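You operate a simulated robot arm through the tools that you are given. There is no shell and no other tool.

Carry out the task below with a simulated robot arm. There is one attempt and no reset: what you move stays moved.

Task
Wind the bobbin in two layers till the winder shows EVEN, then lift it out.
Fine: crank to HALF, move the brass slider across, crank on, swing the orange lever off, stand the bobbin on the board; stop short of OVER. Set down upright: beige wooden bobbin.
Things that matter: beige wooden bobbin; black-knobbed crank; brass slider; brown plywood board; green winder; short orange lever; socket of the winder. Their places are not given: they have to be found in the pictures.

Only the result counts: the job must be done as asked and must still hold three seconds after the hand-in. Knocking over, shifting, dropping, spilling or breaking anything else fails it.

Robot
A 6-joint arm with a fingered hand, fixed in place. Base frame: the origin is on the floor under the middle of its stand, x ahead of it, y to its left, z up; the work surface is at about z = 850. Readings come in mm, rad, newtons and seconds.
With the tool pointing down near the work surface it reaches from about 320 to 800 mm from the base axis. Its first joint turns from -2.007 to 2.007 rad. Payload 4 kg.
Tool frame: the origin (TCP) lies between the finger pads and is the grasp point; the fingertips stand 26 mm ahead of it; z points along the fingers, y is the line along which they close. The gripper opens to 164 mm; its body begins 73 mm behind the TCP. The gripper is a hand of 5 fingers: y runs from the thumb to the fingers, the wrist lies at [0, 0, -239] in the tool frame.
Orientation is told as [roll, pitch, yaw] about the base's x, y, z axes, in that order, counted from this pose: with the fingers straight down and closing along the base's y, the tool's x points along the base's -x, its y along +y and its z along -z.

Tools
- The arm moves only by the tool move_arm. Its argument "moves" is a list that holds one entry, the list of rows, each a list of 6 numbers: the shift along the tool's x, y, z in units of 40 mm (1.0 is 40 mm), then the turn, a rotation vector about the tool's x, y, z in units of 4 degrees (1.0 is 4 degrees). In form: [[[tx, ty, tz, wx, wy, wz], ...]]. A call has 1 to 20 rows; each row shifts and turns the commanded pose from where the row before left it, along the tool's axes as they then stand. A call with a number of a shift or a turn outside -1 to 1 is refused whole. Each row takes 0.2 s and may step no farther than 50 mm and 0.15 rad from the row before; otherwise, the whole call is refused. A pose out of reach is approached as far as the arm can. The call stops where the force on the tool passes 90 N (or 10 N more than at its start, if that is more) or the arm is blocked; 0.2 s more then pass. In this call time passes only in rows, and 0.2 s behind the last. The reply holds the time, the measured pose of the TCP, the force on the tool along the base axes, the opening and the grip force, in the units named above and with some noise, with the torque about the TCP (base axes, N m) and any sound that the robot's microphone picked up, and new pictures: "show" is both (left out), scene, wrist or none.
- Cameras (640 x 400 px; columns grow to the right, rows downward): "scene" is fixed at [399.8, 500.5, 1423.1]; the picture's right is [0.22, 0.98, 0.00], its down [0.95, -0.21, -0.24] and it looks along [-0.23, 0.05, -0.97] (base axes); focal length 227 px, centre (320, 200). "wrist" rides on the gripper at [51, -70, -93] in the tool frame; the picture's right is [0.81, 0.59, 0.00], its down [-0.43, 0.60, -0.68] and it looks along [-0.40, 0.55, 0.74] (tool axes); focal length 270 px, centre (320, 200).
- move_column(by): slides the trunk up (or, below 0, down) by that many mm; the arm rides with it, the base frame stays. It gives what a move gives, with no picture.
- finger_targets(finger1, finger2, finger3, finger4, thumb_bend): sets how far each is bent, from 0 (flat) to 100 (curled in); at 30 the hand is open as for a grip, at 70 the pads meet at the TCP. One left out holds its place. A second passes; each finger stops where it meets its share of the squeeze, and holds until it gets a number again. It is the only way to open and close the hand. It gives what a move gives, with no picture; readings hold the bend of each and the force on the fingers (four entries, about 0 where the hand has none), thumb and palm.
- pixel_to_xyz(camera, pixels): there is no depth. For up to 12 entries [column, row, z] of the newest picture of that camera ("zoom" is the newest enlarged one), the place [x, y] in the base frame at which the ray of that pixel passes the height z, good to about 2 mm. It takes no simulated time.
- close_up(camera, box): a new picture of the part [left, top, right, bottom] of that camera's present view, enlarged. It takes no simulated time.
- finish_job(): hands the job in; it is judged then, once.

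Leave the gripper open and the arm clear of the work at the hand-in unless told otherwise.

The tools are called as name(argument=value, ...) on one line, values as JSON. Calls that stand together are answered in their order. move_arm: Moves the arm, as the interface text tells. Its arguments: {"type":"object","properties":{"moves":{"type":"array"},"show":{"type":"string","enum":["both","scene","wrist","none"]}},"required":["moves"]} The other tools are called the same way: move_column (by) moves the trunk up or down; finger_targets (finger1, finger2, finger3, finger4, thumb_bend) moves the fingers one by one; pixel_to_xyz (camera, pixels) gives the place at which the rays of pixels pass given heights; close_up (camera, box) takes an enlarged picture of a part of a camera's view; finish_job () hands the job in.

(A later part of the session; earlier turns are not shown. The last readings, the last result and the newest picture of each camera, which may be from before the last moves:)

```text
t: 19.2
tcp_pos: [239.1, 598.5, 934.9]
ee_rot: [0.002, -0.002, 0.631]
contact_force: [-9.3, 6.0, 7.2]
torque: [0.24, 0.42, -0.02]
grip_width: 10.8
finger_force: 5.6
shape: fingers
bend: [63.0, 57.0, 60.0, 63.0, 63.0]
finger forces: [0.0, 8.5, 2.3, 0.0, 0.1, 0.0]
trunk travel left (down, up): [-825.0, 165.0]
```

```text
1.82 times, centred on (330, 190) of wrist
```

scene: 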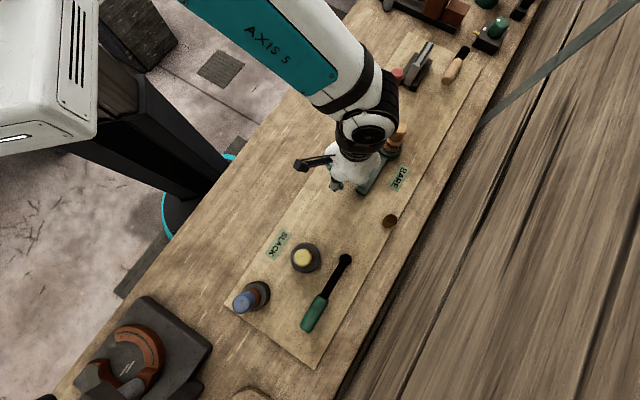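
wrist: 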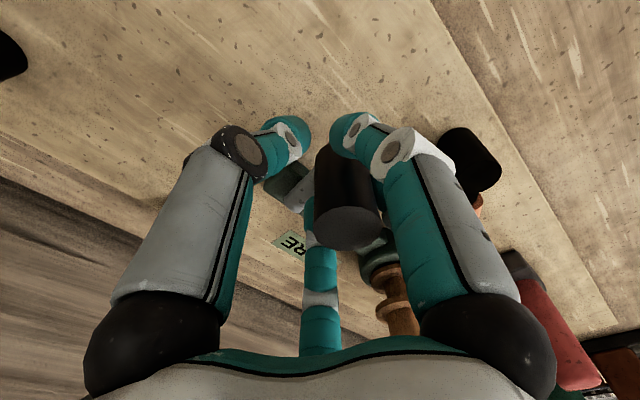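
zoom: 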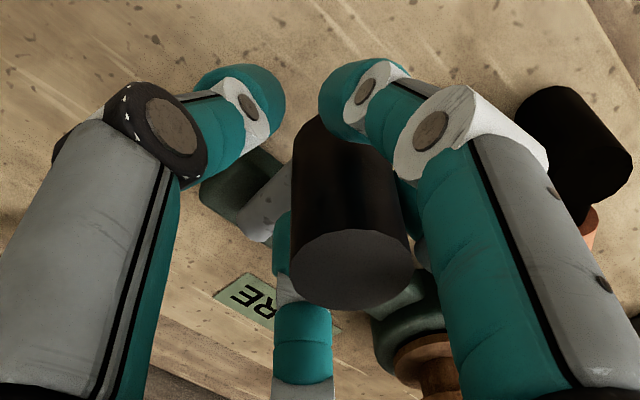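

It's unclear whether the crank moved. I'll go back and try the same 30° clockwise to compare the resistance.

move_arm(moves=[[[0.1562, 0.2549, 0, 0, 0, 0], [0.0849, 0.2866, 0, 0, 0, 0]]])

move_arm(moves=[[[0.0078, 0.2988, 0, 0, 0, 0], [-0.0697, 0.2906, 0, 0, 0, 0]]])

close_up(camera="wrist", box=[220, 80, 440, 300])

close_up(camera="scene", box=[310, 110, 430, 230])

```text
t: 19.8
tcp_pos: [221.7, 608.2, 934.2]
ee_rot: [-0.001, 0.002, 0.624]
contact_force: [3.2, 0.0, -1.4]
torque: [-0.02, -0.08, -0.03]
grip_width: 10.9
finger_force: 2.0
shape: fingers
bend: [63.0, 62.0, 62.0, 62.0, 63.0]
finger forces: [0.0, 0.3, 1.3, 1.7, 0.4, 0.0]
trunk travel left (down, up): [-825.0, 165.0]
```

scene: 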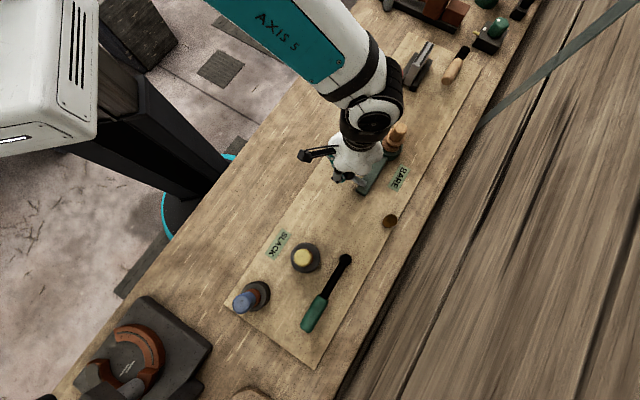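
wrist: 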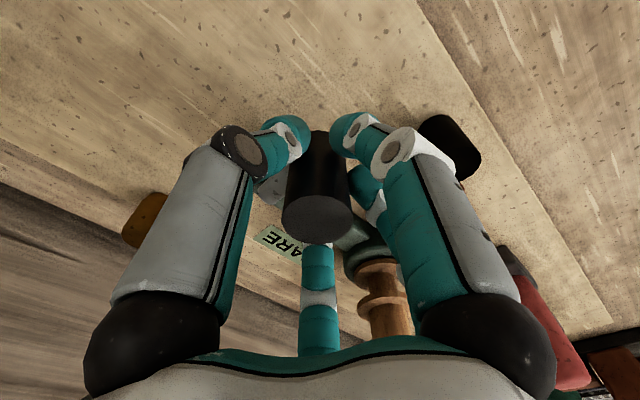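

```text
t: 20.4
tcp_pos: [208.2, 629.6, 934.9]
ee_rot: [0.0, -0.001, 0.63]
contact_force: [2.6, -1.7, -1.0]
torque: [-0.03, -0.04, -0.04]
grip_width: 11.4
finger_force: 1.6
shape: fingers
bend: [63.0, 63.0, 62.0, 62.0, 63.0]
finger forces: [0.0, 0.1, 1.0, 1.8, 1.2, 0.0]
trunk travel left (down, up): [-825.0, 165.0]
```

scene: 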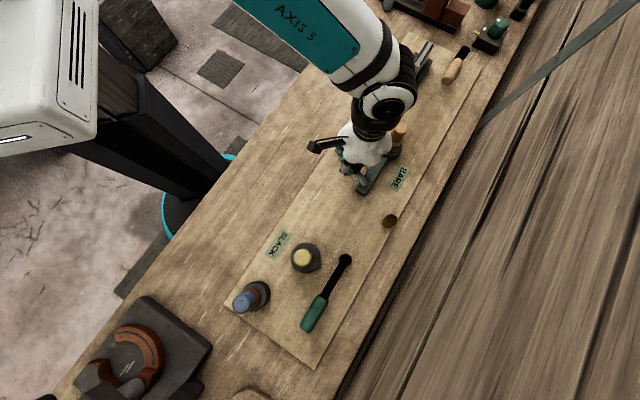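
wrist: 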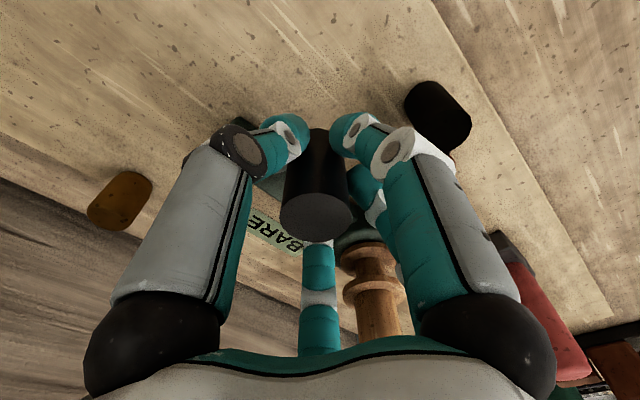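

```text
1.82 times, centred on (330, 190) of wrist
```

zoom: 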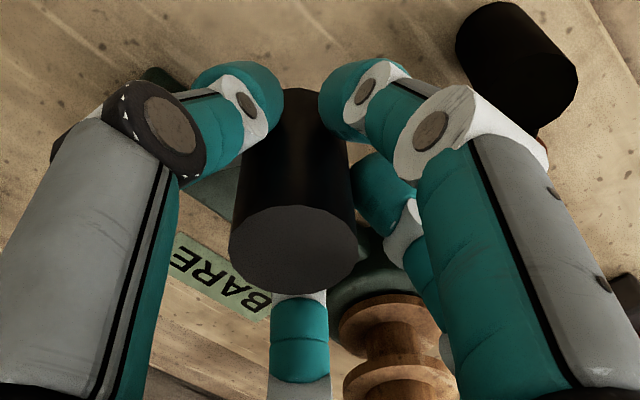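

```text
3.33 times, centred on (370, 170) of scene
```

zoom: 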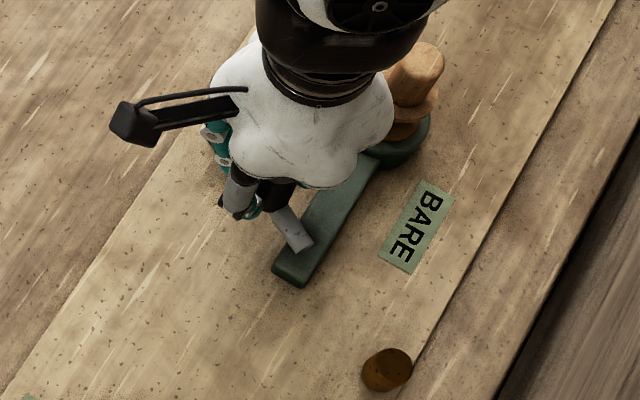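

Clockwise turns freely: forces stay at 1–2 N and the crank arm has visibly rotated about 30°. So clockwise is the winding direction. I'll go on another 30° and check the clearance to the bobbin.

move_arm(moves=[[[-0.1427, 0.2627, 0, 0, 0, 0], [-0.2057, 0.2168, 0, 0, 0, 0]]])

close_up(camera="wrist", box=[220, 80, 480, 340])

close_up(camera="scene", box=[330, 100, 430, 200])

```text
t: 21.0
tcp_pos: [208.2, 654.3, 934.1]
ee_rot: [0.001, 0.0, 0.63]
contact_force: [-0.5, -1.7, -0.3]
torque: [-0.05, 0.0, -0.09]
grip_width: 13.1
finger_force: 1.6
shape: fingers
bend: [62.0, 63.0, 62.0, 62.0, 62.0]
finger forces: [0.7, 0.3, 0.2, 0.8, 1.6, 0.0]
trunk travel left (down, up): [-825.0, 165.0]
```

scene: 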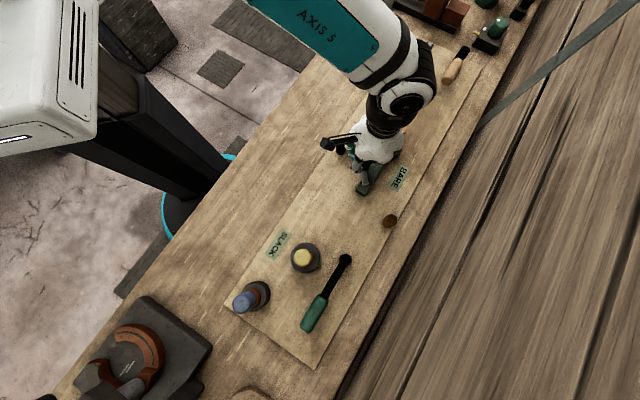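
wrist: 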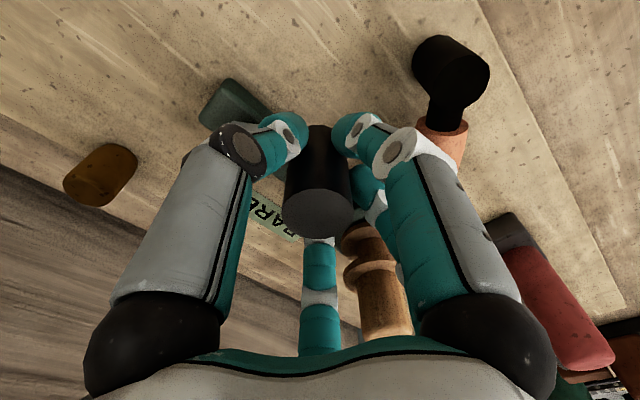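

```text
1.54 times, centred on (350, 210) of wrist
```

zoom: 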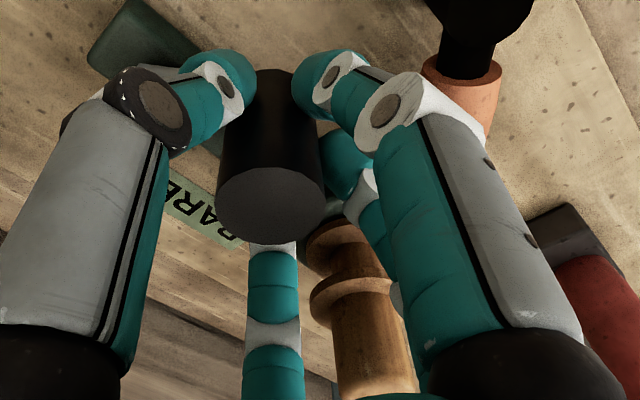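

```text
4.00 times, centred on (380, 150) of scene
```

zoom: 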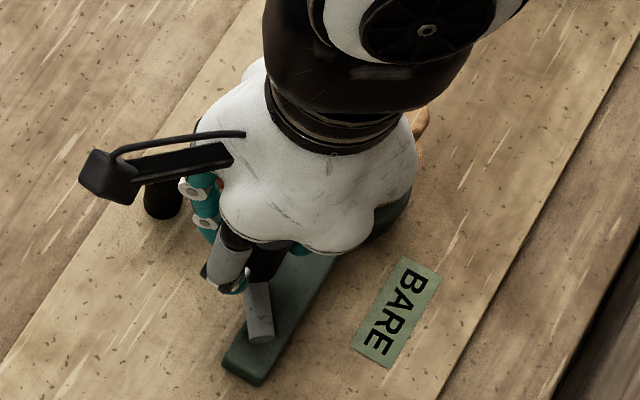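

The circle works well; the bobbin passes between finger3 and finger2. For extra clearance I turn the hand 8° more, then continue the clockwise arc by 60°.

move_arm(moves=[[[0, 0, 0, 0, 0, -1], [0, 0, 0, 0, 0, -1], [-0.2741, 0.1192, 0, 0, 0, 0], [-0.2956, 0.0441, 0, 0, 0, 0]]])

close_up(camera="wrist", box=[220, 80, 480, 340])

```text
t: 22.0
tcp_pos: [219.2, 676.1, 934.9]
ee_rot: [0.0, 0.001, 0.769]
contact_force: [-4.8, 1.2, 0.5]
torque: [0.0, 0.15, -0.04]
grip_width: 17.1
finger_force: 2.2
shape: fingers
bend: [61.0, 62.0, 63.0, 63.0, 63.0]
finger forces: [2.9, 2.4, 0.1, 0.1, 0.4, 0.1]
trunk travel left (down, up): [-825.0, 165.0]
```

scene: 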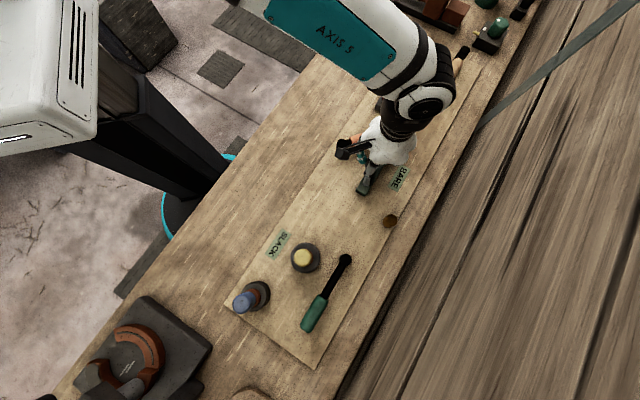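
wrist: 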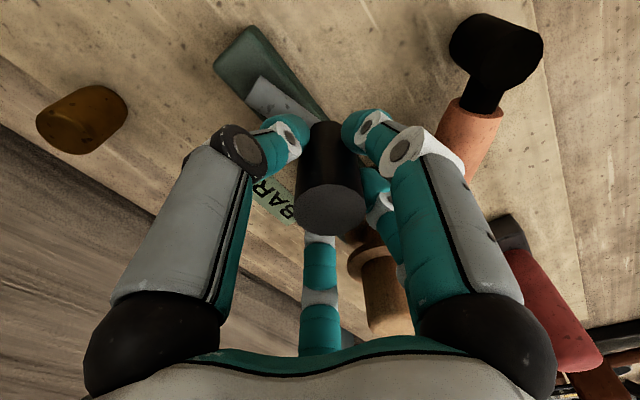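

```text
1.54 times, centred on (350, 210) of wrist
```

zoom: 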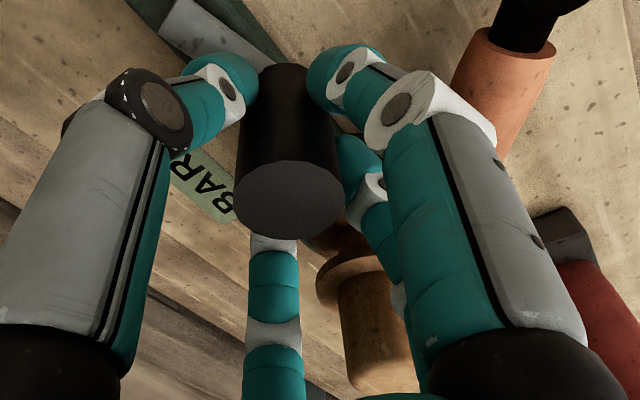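

The crank arm now lies along the body (φ≈135°) and the bobbin is clear. I continue clockwise by another 60°.

move_arm(moves=[[[-0.297, -0.0338, 0, 0, 0, 0], [-0.2781, -0.1096, 0, 0, 0, 0], [-0.2403, -0.1778, 0, 0, 0, 0], [-0.1861, -0.2339, 0, 0, 0, 0]]])

close_up(camera="wrist", box=[160, 60, 480, 300])

close_up(camera="scene", box=[330, 100, 450, 220])

```text
t: 23.0
tcp_pos: [264.2, 688.6, 937.3]
ee_rot: [0.003, -0.002, 0.768]
contact_force: [-5.4, 11.8, 6.2]
torque: [0.43, 0.32, -0.28]
grip_width: 10.8
finger_force: 7.6
shape: fingers
bend: [63.0, 57.0, 63.0, 63.0, 63.0]
finger forces: [0.1, 13.6, 0.0, 0.1, 0.0, 0.0]
trunk travel left (down, up): [-825.0, 165.0]
```

scene: 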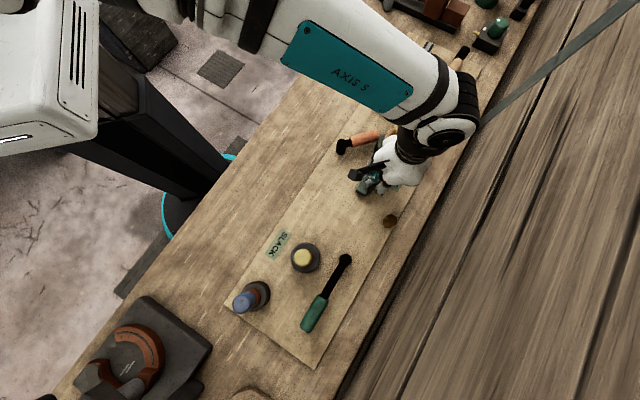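
wrist: 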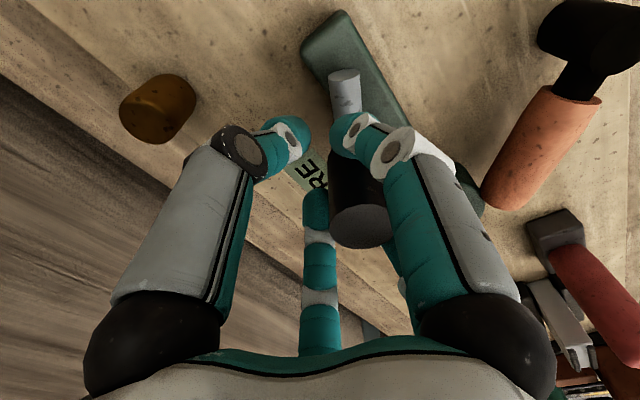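

```text
1.67 times, centred on (320, 180) of wrist
```

zoom: 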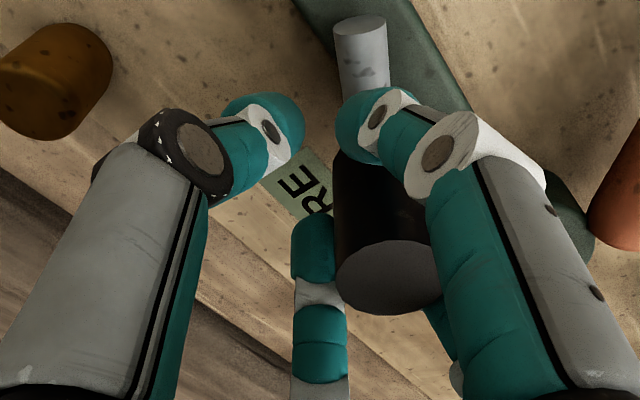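

```text
3.33 times, centred on (390, 160) of scene
```

zoom: 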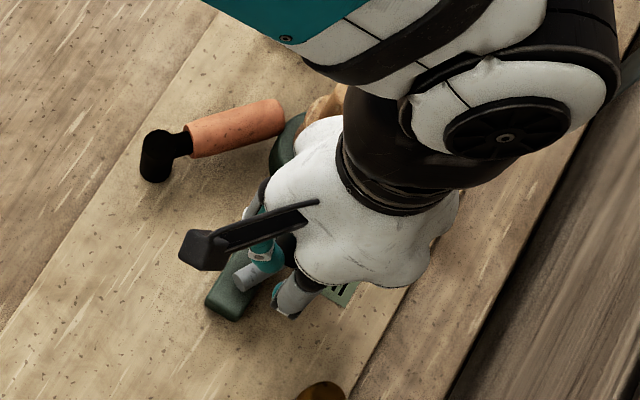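

The hand has run ahead of the knob (finger2 pushed back, 13.6 N), so the crank drags. I'll wait a moment with zero moves to see whether the knob catches up.

move_arm(moves=[[[0, 0, 0, 0, 0, 0], [0, 0, 0, 0, 0, 0], [0, 0, 0, 0, 0, 0]]], show="wrist")

```text
t: 23.8
tcp_pos: [264.3, 688.6, 935.1]
ee_rot: [0.0, -0.002, 0.768]
contact_force: [-5.9, 13.5, 7.4]
torque: [0.48, 0.37, -0.3]
grip_width: 10.7
finger_force: 7.9
shape: fingers
bend: [63.0, 57.0, 63.0, 63.0, 63.0]
finger forces: [0.1, 14.0, 0.2, 0.1, 0.0, 0.1]
trunk travel left (down, up): [-825.0, 165.0]
```

wrist: 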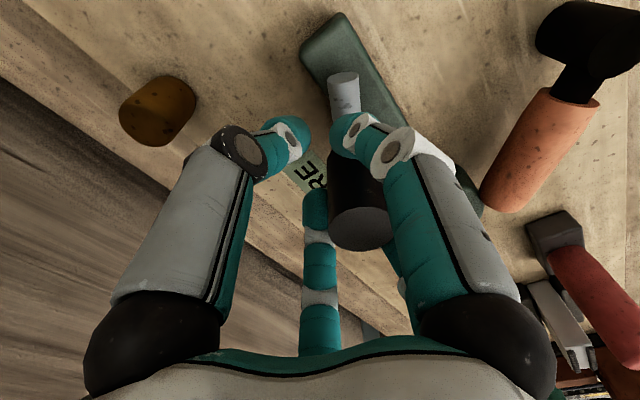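

The knob didn't move: the push is mostly radial, so my circle was about 5 mm too small. From three knob positions the pivot is nearer (256.5, 646) with radius about 50, and the knob now reads (243.5, 694). I'll move the hand back to centre on the knob.

move_arm(moves=[[[0.14, 0.229, 0, 0, 0, 0], [0.14, 0.229, 0, 0, 0, 0]]])

close_up(camera="wrist", box=[160, 60, 480, 300])

```text
t: 24.4
tcp_pos: [245.4, 690.0, 934.4]
ee_rot: [0.0, 0.003, 0.766]
contact_force: [-1.2, 3.7, 4.1]
torque: [0.13, 0.12, -0.04]
grip_width: 8.2
finger_force: 4.8
shape: fingers
bend: [62.0, 59.0, 63.0, 63.0, 63.0]
finger forces: [3.3, 6.9, 0.0, 0.0, 0.1, 0.0]
trunk travel left (down, up): [-825.0, 165.0]
```

scene: 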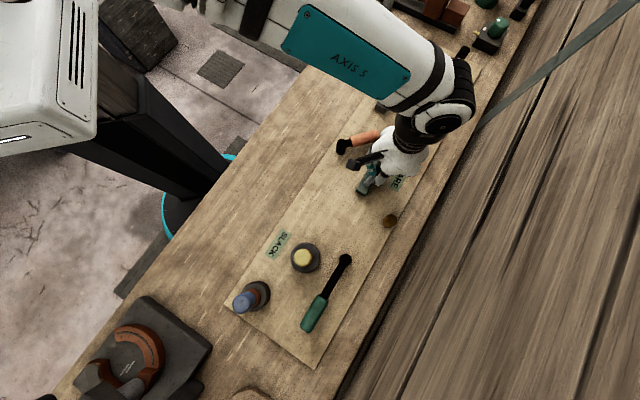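
wrist: 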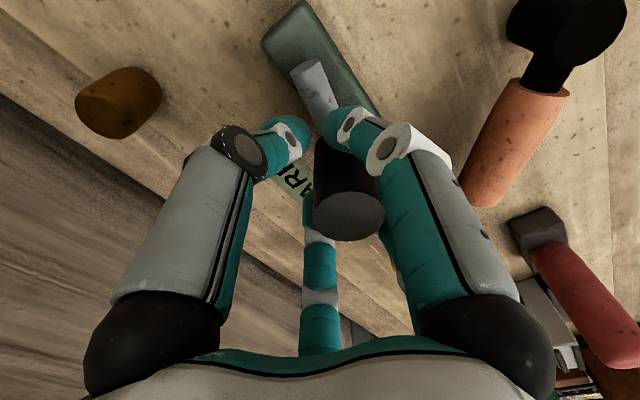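

```text
1.67 times, centred on (320, 180) of wrist
```

zoom: 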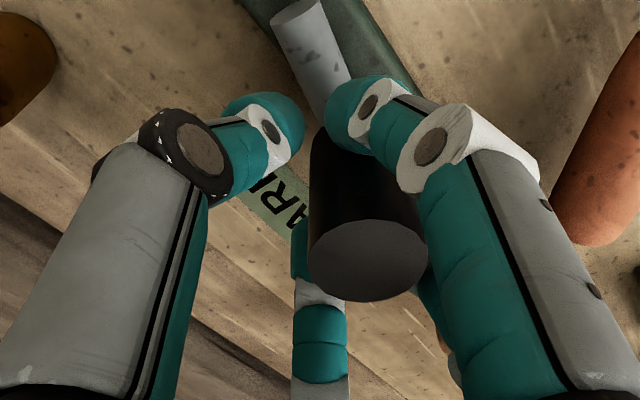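

The knob follows the hand but sits wedged between finger1 and finger2, now near (233, 687). I'll open to 54, re-centre on it, then grip a bit more firmly.

finger_targets(finger1=54, finger2=54, finger3=54, finger4=54, thumb_bend=54)

close_up(camera="wrist", box=[160, 60, 480, 300])

pixel_to_xyz(camera="wrist", pixels=[[348, 214.7, 944], [305, 72, 886]])

```text
t: 25.4
tcp_pos: [243.5, 693.5, 935.0]
ee_rot: [0.001, -0.002, 0.767]
contact_force: [-0.4, 0.6, 1.0]
torque: [0.01, 0.02, -0.03]
grip_width: 32.2
finger_force: 0.0
shape: fingers
bend: [54.0, 54.0, 54.0, 54.0, 54.0]
finger forces: [0.1, 0.1, 0.0, 0.0, 0.1, 0.0]
trunk travel left (down, up): [-825.0, 165.0]
```

```text
1.67 times, centred on (320, 180) of wrist
```

zoom: 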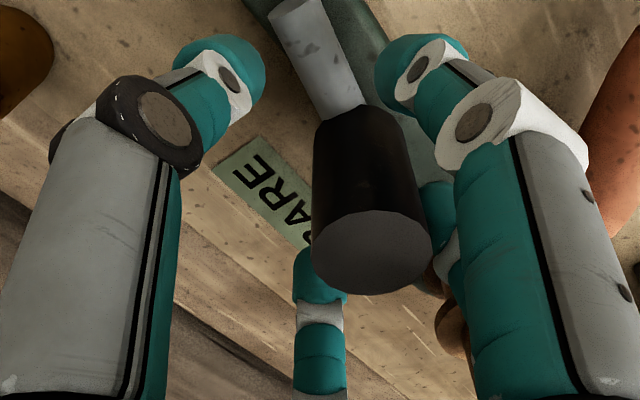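

```text
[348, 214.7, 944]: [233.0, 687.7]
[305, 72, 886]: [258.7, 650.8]
```

The fingers are free of the knob. I read the knob top and the arm end from this enlarged picture.

pixel_to_xyz(camera="zoom", pixels=[[370, 252, 944], [370, 252, 940], [298, 12, 885], [298, 12, 880], [338, 105, 885], [362, 125, 886]])

```text
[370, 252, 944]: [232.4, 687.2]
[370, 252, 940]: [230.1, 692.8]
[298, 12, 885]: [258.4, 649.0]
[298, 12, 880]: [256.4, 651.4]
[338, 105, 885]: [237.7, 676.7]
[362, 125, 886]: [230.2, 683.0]
```

The pivot reads about (256, 646.5) and the radius about 48.5. I'll move to centre over the knob at (232, 688) and close to 66.

move_arm(moves=[[[0.302, 0.101, 0, 0, 0, 0]]], show="none")

finger_targets(finger1=66, finger2=66, finger3=66, finger4=66, thumb_bend=66)

close_up(camera="wrist", box=[160, 60, 480, 300])

```text
t: 25.8
tcp_pos: [231.0, 687.4, 935.3]
ee_rot: [0.001, -0.001, 0.768]
contact_force: [-0.3, -0.2, -0.2]
torque: [0.02, 0.02, 0.01]
grip_width: 32.1
finger_force: 0.0
shape: fingers
bend: [54.0, 54.0, 54.0, 54.0, 54.0]
finger forces: [0.0, 0.0, 0.0, 0.0, 0.0, 0.0]
trunk travel left (down, up): [-825.0, 165.0]
```

```text
t: 26.8
tcp_pos: [232.1, 686.9, 936.9]
ee_rot: [0.0, 0.0, 0.768]
contact_force: [-0.1, 1.8, 0.8]
torque: [0.02, 0.07, -0.04]
grip_width: 9.3
finger_force: 8.2
shape: fingers
bend: [63.0, 62.0, 62.0, 63.0, 64.0]
finger forces: [2.6, 3.8, 3.9, 2.7, 3.1, 0.1]
trunk travel left (down, up): [-825.0, 165.0]
```

```text
1.67 times, centred on (320, 180) of wrist
```

zoom: 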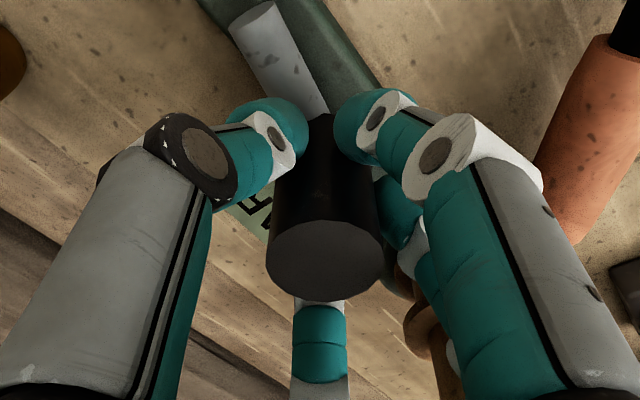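

All five fingers now hold the knob evenly at about 3 N each, and it's centred. I'll continue clockwise 30° with the corrected circle.

move_arm(moves=[[[-0.2914, -0.1149, 0, 0, 0, 0], [-0.2518, -0.1863, 0, 0, 0, 0]]])

close_up(camera="wrist", box=[160, 60, 480, 300])

```text
t: 27.4
tcp_pos: [255.8, 693.4, 935.7]
ee_rot: [-0.001, 0.0, 0.768]
contact_force: [-4.0, 5.9, 2.6]
torque: [0.11, 0.17, -0.18]
grip_width: 11.5
finger_force: 8.6
shape: fingers
bend: [63.0, 62.0, 63.0, 65.0, 65.0]
finger forces: [3.1, 7.2, 4.5, 1.3, 1.2, 0.1]
trunk travel left (down, up): [-825.0, 165.0]
```

scene: 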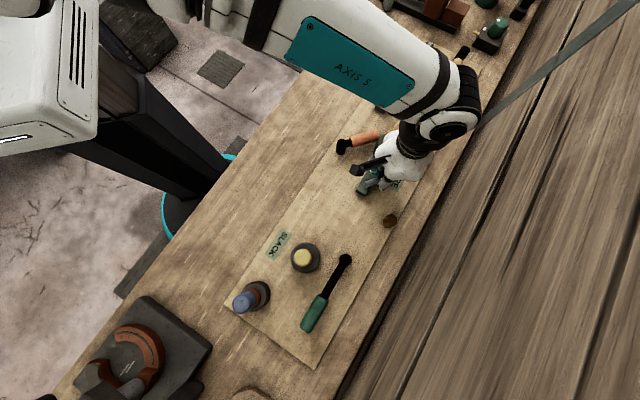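
wrist: 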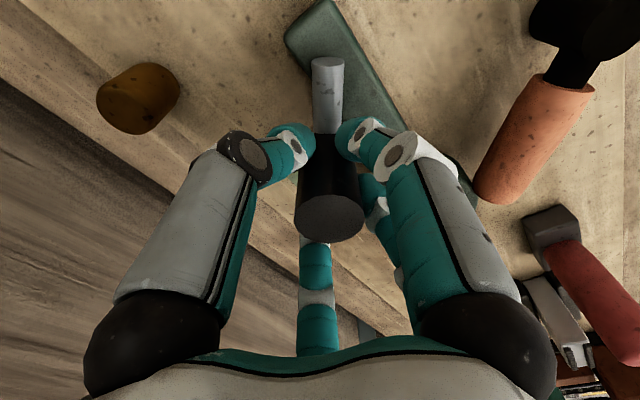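

```text
1.67 times, centred on (320, 180) of wrist
```

zoom: 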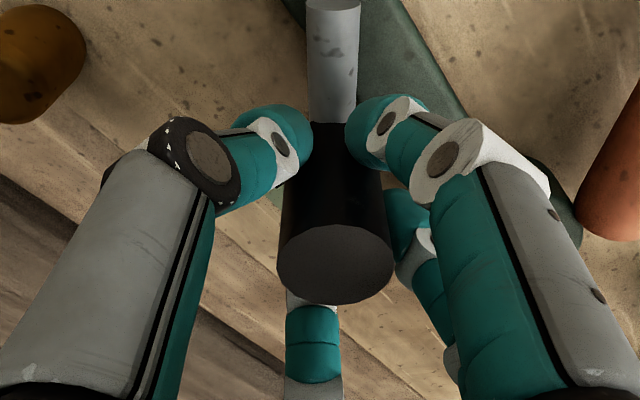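

The crank follows well with moderate force. I continue clockwise by 45°.

move_arm(moves=[[[-0.195, -0.2451, 0, 0, 0, 0], [-0.1249, -0.2873, 0, 0, 0, 0], [-0.0462, -0.3098, 0, 0, 0, 0]]])

close_up(camera="wrist", box=[160, 60, 480, 300])

```text
t: 28.2
tcp_pos: [292.5, 679.8, 934.3]
ee_rot: [0.001, -0.003, 0.768]
contact_force: [6.0, 16.6, 0.8]
torque: [0.4, -0.09, -0.34]
grip_width: 4.6
finger_force: 9.8
shape: fingers
bend: [65.0, 61.0, 63.0, 65.0, 66.0]
finger forces: [0.4, 9.8, 8.2, 1.2, 0.0, 0.1]
trunk travel left (down, up): [-825.0, 165.0]
```

scene: 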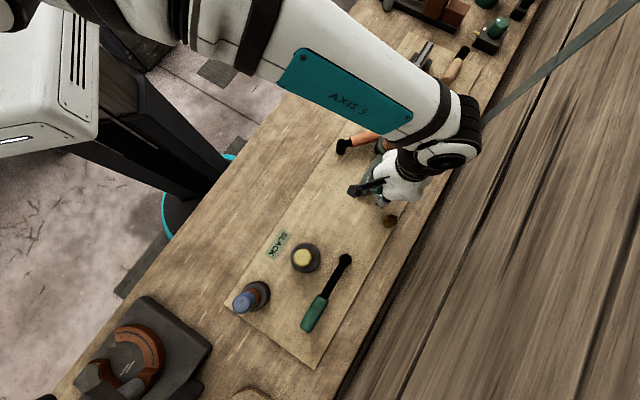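
wrist: 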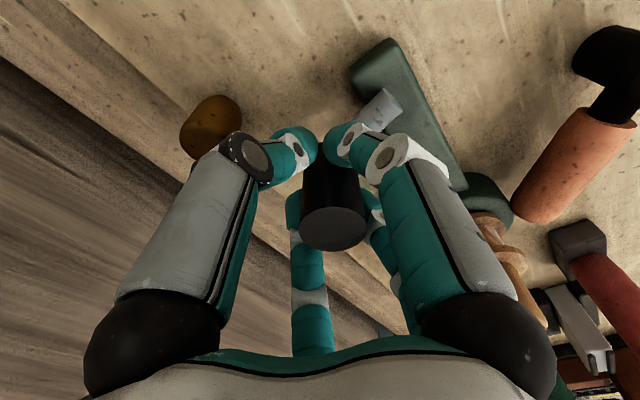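

```text
1.67 times, centred on (320, 180) of wrist
```

zoom: 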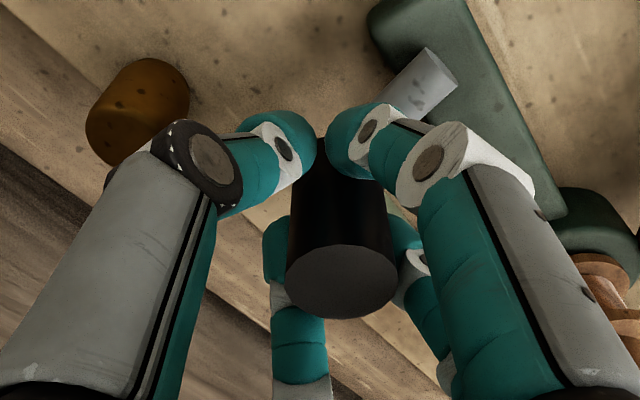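

Refitting the knob positions gives pivot (257.4, 645.5) and radius 50. The hand's at the right place to continue, so I'll go 60° clockwise with radius 50.

move_arm(moves=[[[0.0369, -0.3242, 0, 0, 0, 0], [0.1196, -0.3036, 0, 0, 0, 0], [0.1941, -0.2623, 0, 0, 0, 0], [0.2553, -0.2032, 0, 0, 0, 0]]])

close_up(camera="wrist", box=[160, 60, 480, 300])

close_up(camera="scene", box=[330, 120, 450, 240])

```text
t: 29.2
tcp_pos: [308.2, 631.8, 933.0]
ee_rot: [0.0, 0.0, 0.767]
contact_force: [26.4, 5.9, -2.3]
torque: [-0.01, -0.18, -0.8]
grip_width: 4.0
finger_force: 12.2
shape: fingers
bend: [66.0, 66.0, 62.0, 65.0, 66.0]
finger forces: [0.0, 0.1, 23.4, 0.9, 0.0, 0.0]
trunk travel left (down, up): [-825.0, 165.0]
```

scene: 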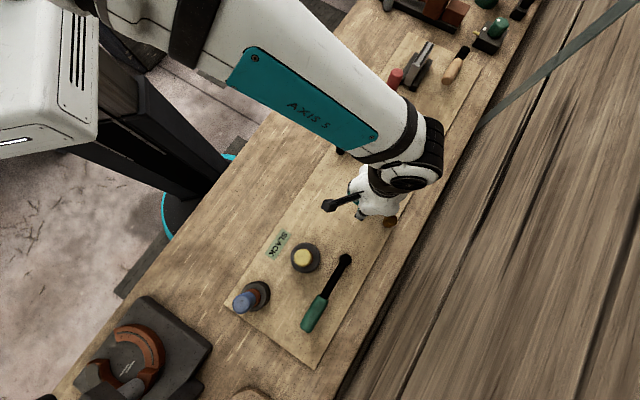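
wrist: 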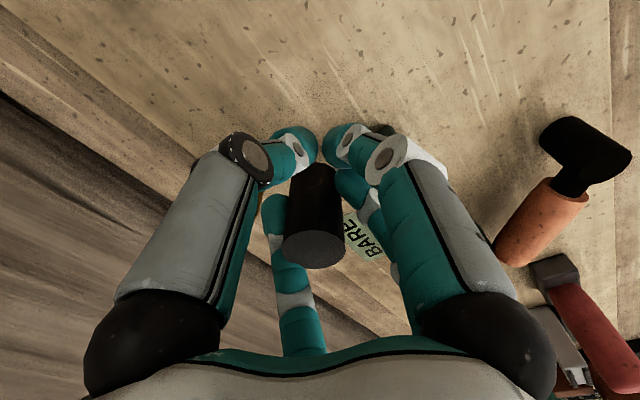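

```text
1.67 times, centred on (320, 180) of wrist
```

zoom: 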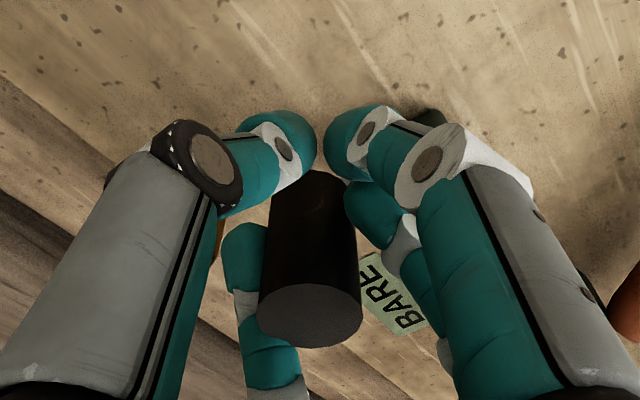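

```text
3.33 times, centred on (390, 180) of scene
```

zoom: 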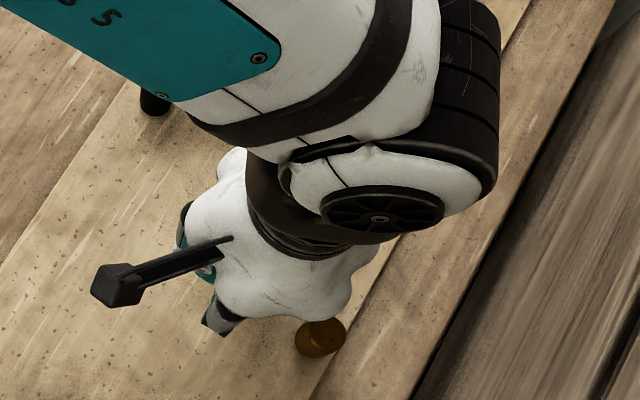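

The knob has slipped between finger3 and finger2 (f3 at 23 N), because the caged grip is too compliant for the crank's drag. The label still reads BARE. I'll ease back to the knob at about (308, 652) and open the fingers, then switch to pushing the knob with a closed fist of fingertips, which is stiffer.

move_arm(moves=[[[-0.174, 0.18, 0, 0, 0, 0], [-0.174, 0.18, 0, 0, 0, 0]]], show="none")

finger_targets(finger1=50, finger2=50, finger3=50, finger4=50, thumb_bend=50)

close_up(camera="wrist", box=[160, 60, 480, 300])

```text
t: 29.8
tcp_pos: [302.4, 651.9, 934.5]
ee_rot: [0.0, 0.003, 0.769]
contact_force: [8.9, 2.5, 0.3]
torque: [0.04, -0.19, -0.12]
grip_width: 4.2
finger_force: 5.9
shape: fingers
bend: [66.0, 66.0, 62.0, 64.0, 66.0]
finger forces: [0.1, 0.6, 8.7, 2.6, 0.0, 0.0]
trunk travel left (down, up): [-825.0, 165.0]
```

```text
t: 30.8
tcp_pos: [303.3, 651.7, 935.4]
ee_rot: [-0.001, 0.001, 0.768]
contact_force: [2.3, 4.0, 1.8]
torque: [0.15, -0.04, -0.11]
grip_width: 42.0
finger_force: 1.7
shape: fingers
bend: [50.0, 50.0, 48.0, 50.0, 50.0]
finger forces: [0.0, 0.0, 3.6, 0.1, 0.0, 0.0]
trunk travel left (down, up): [-825.0, 165.0]
```

```text
1.67 times, centred on (320, 180) of wrist
```

zoom: 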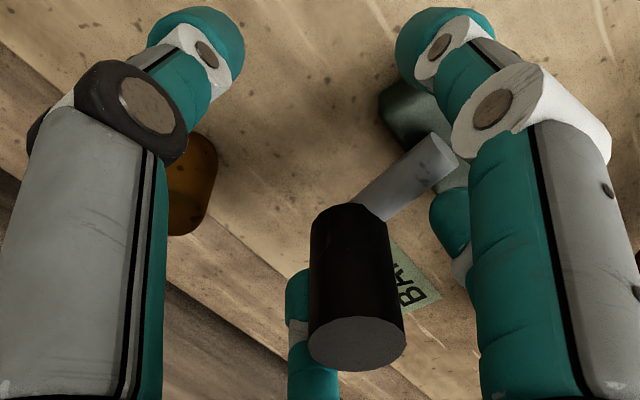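

Now I read the knob's position from this enlarged picture (top centre about (357,343)) along with the rod's end (443,155).

pixel_to_xyz(camera="zoom", pixels=[[357, 343, 944], [357, 343, 940], [443, 155, 885]])

```text
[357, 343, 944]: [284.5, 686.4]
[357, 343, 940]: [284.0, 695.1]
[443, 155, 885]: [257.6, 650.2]
```

The knob is back at φ≈56° (finger3 dragged it while opening), so the crank turns freely both ways and only my grip was slipping. I'll raise the hand clear of the knob, then close the fingers into a compact bundle.

move_arm(moves=[[[0, 0, -0.8, 0, 0, 0], [0, 0, -0.8, 0, 0, 0]]], show="none")

finger_targets(finger1=70, finger2=70, finger3=70, finger4=70, thumb_bend=70)

close_up(camera="wrist", box=[160, 60, 480, 300])

close_up(camera="scene", box=[330, 120, 450, 240])

```text
t: 31.4
tcp_pos: [302.6, 649.3, 999.6]
ee_rot: [0.0, 0.001, 0.77]
contact_force: [-0.6, -0.1, 0.1]
torque: [0.03, -0.01, 0.01]
grip_width: 42.3
finger_force: 0.0
shape: fingers
bend: [50.0, 50.0, 50.0, 50.0, 50.0]
finger forces: [0.1, 0.1, 0.0, 0.0, 0.0, 0.1]
trunk travel left (down, up): [-825.0, 165.0]
```

```text
t: 32.4
tcp_pos: [303.2, 650.3, 998.6]
ee_rot: [-0.001, 0.0, 0.768]
contact_force: [1.0, 0.8, 0.0]
torque: [0.0, 0.0, -0.01]
grip_width: 0.0
finger_force: 0.0
shape: fingers
bend: [68.0, 68.0, 68.0, 68.0, 69.0]
finger forces: [0.0, 0.0, 0.0, 0.0, 0.0, 0.0]
trunk travel left (down, up): [-825.0, 165.0]
```

```text
1.67 times, centred on (320, 180) of wrist
```

zoom: 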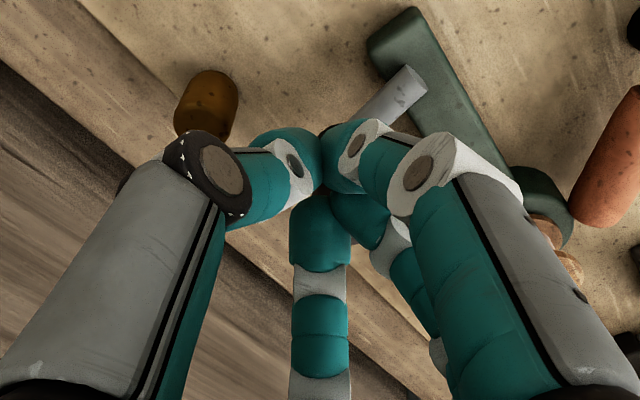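

```text
3.33 times, centred on (390, 180) of scene
```

zoom: 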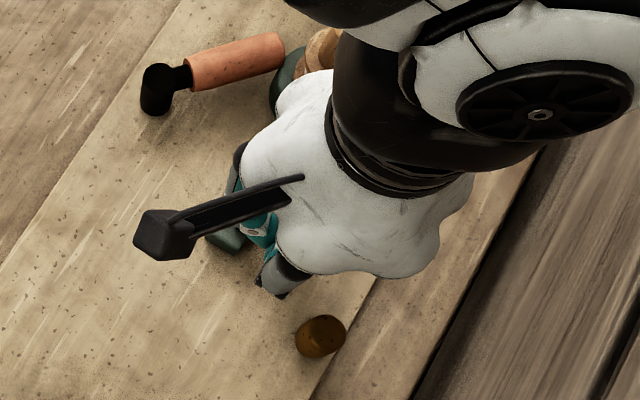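

The bundle is compact. The knob should be near φ≈56°, so I move above the spot behind it, at about (237, 691), staying high, and look.

move_arm(moves=[[[0.237, 0.942, 0, 0, 0, 0], [0.237, 0.942, 0, 0, 0, 0]]])

close_up(camera="wrist", box=[160, 60, 480, 300])

close_up(camera="scene", box=[330, 100, 450, 220])

```text
t: 33.0
tcp_pos: [237.1, 690.2, 998.2]
ee_rot: [0.001, -0.001, 0.767]
contact_force: [-0.1, 0.0, -0.1]
torque: [-0.01, -0.04, 0.02]
grip_width: 0.0
finger_force: 0.1
shape: fingers
bend: [68.0, 68.0, 68.0, 68.0, 69.0]
finger forces: [0.0, 0.0, 0.0, 0.0, 0.0, 0.0]
trunk travel left (down, up): [-825.0, 165.0]
```

scene: 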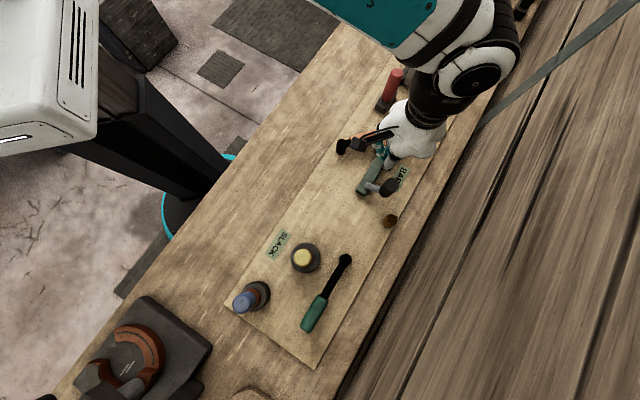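
wrist: 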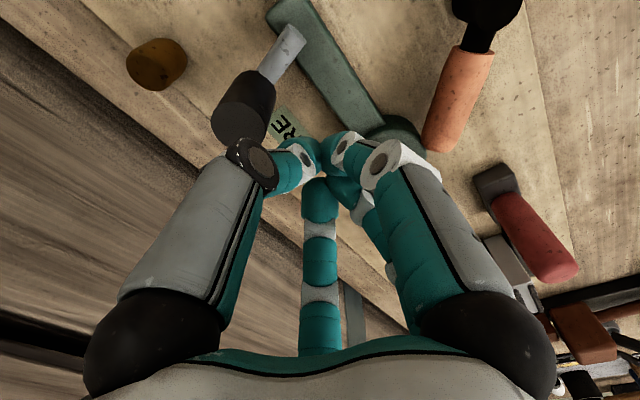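

```text
1.67 times, centred on (320, 180) of wrist
```

zoom: 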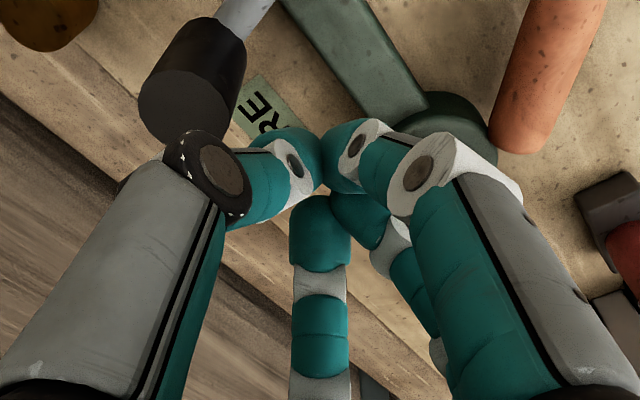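

```text
3.33 times, centred on (390, 160) of scene
```

zoom: 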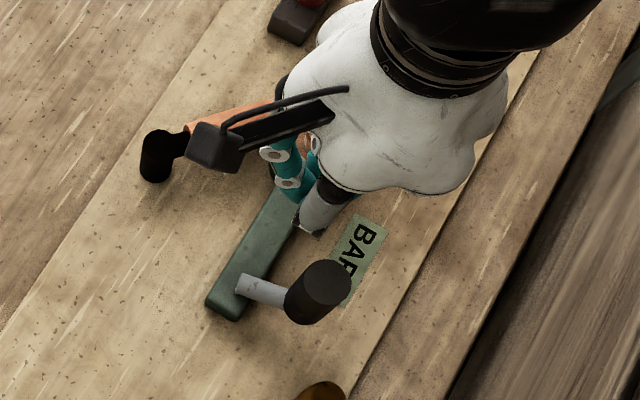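

Both views show the crank clearly: knob top at scene (391,186), rod end at (367,185.5). I'll compute positions from both.

pixel_to_xyz(camera="scene", pixels=[[391.2, 186.3, 944], [366.9, 184.8, 885], [365.5, 184, 885]])

pixel_to_xyz(camera="wrist", pixels=[[237, 121, 944], [290, 35, 885], [165, 75, 888], [155, 50, 860]])

```text
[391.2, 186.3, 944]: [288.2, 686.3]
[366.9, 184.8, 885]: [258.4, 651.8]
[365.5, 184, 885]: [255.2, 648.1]
```

```text
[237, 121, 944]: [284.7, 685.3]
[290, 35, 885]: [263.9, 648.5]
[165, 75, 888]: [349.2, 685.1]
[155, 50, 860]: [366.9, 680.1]
```

The knob is at (286.5, 686), φ≈54°. I descend the bundle 66 mm behind it, at φ≈115°.

move_arm(moves=[[[0, 0, 0.8, 0, 0, 0], [0, 0, 0.8, 0, 0, 0]]])

close_up(camera="wrist", box=[160, 60, 480, 300])

close_up(camera="scene", box=[330, 100, 450, 220])

```text
t: 33.6
tcp_pos: [237.5, 691.5, 934.1]
ee_rot: [-0.002, 0.0, 0.768]
contact_force: [0.2, 0.1, -0.1]
torque: [0.0, 0.0, -0.03]
grip_width: 0.0
finger_force: 0.0
shape: fingers
bend: [68.0, 68.0, 68.0, 68.0, 69.0]
finger forces: [0.0, 0.1, 0.0, 0.1, 0.0, 0.0]
trunk travel left (down, up): [-825.0, 165.0]
```

scene: 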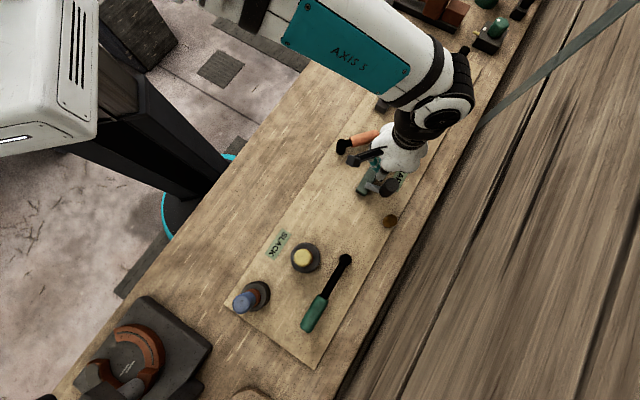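
wrist: 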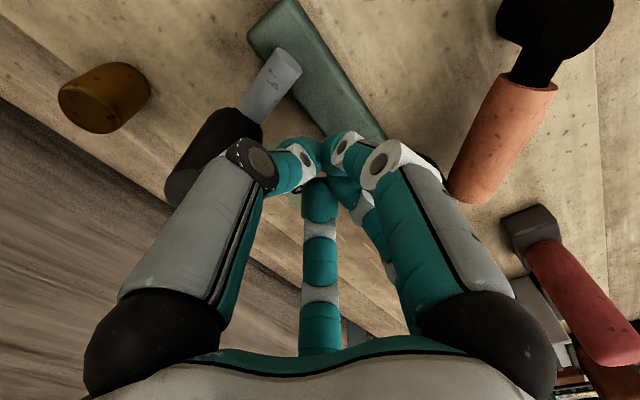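

```text
1.67 times, centred on (320, 180) of wrist
```

zoom: 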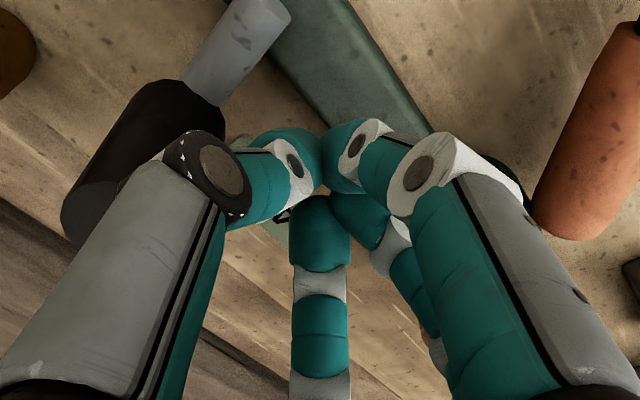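

```text
3.33 times, centred on (390, 160) of scene
```

zoom: 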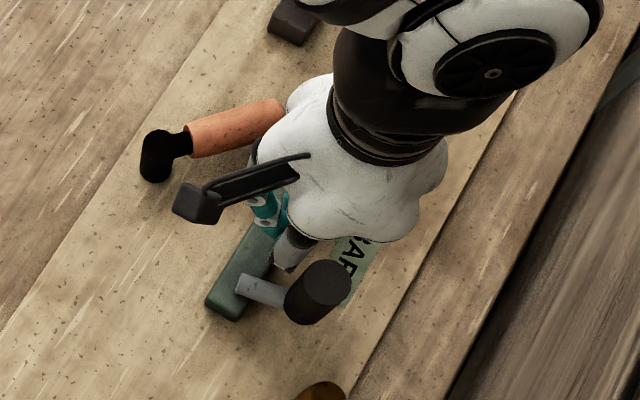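

No contact yet. I raise the bundle 16 mm so only the fingertips meet the knob, then push clockwise along the radius-50 circle for 60° of hand travel.

move_arm(moves=[[[0, 0, -0.4, 0, 0, 0], [-0.292, -0.1456, 0, 0, 0, 0], [-0.2444, -0.2162, 0, 0, 0, 0], [-0.1801, -0.2721, 0, 0, 0, 0], [-0.1035, -0.3095, 0, 0, 0, 0]]])

close_up(camera="wrist", box=[160, 60, 480, 300])

close_up(camera="scene", box=[330, 120, 450, 240])

```text
t: 34.8
tcp_pos: [288.4, 688.1, 951.5]
ee_rot: [0.001, 0.0, 0.768]
contact_force: [0.2, 1.3, 1.3]
torque: [-0.03, -0.03, 0.0]
grip_width: 0.0
finger_force: 0.9
shape: fingers
bend: [68.0, 68.0, 68.0, 68.0, 69.0]
finger forces: [0.1, 0.0, 0.0, 0.1, 1.1, 0.0]
trunk travel left (down, up): [-825.0, 165.0]
```

scene: 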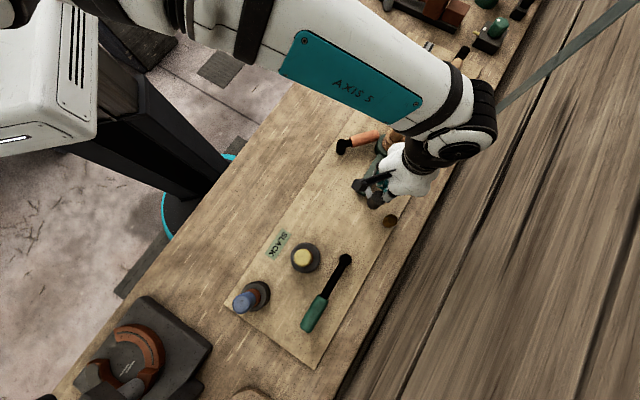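
wrist: 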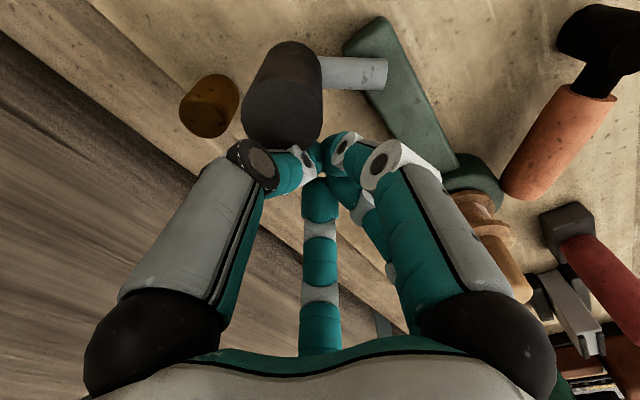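

```text
1.67 times, centred on (320, 180) of wrist
```

zoom: 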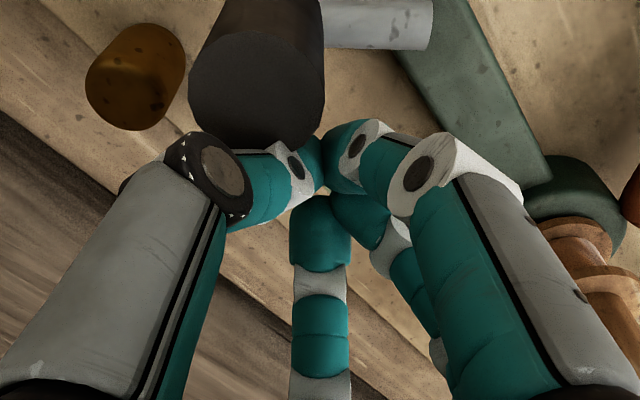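

```text
3.33 times, centred on (390, 180) of scene
```

zoom: 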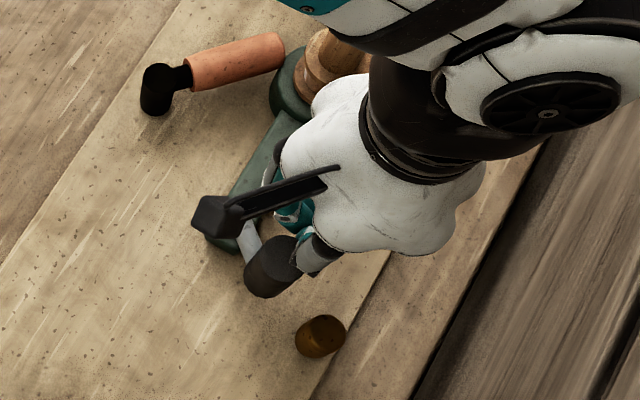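

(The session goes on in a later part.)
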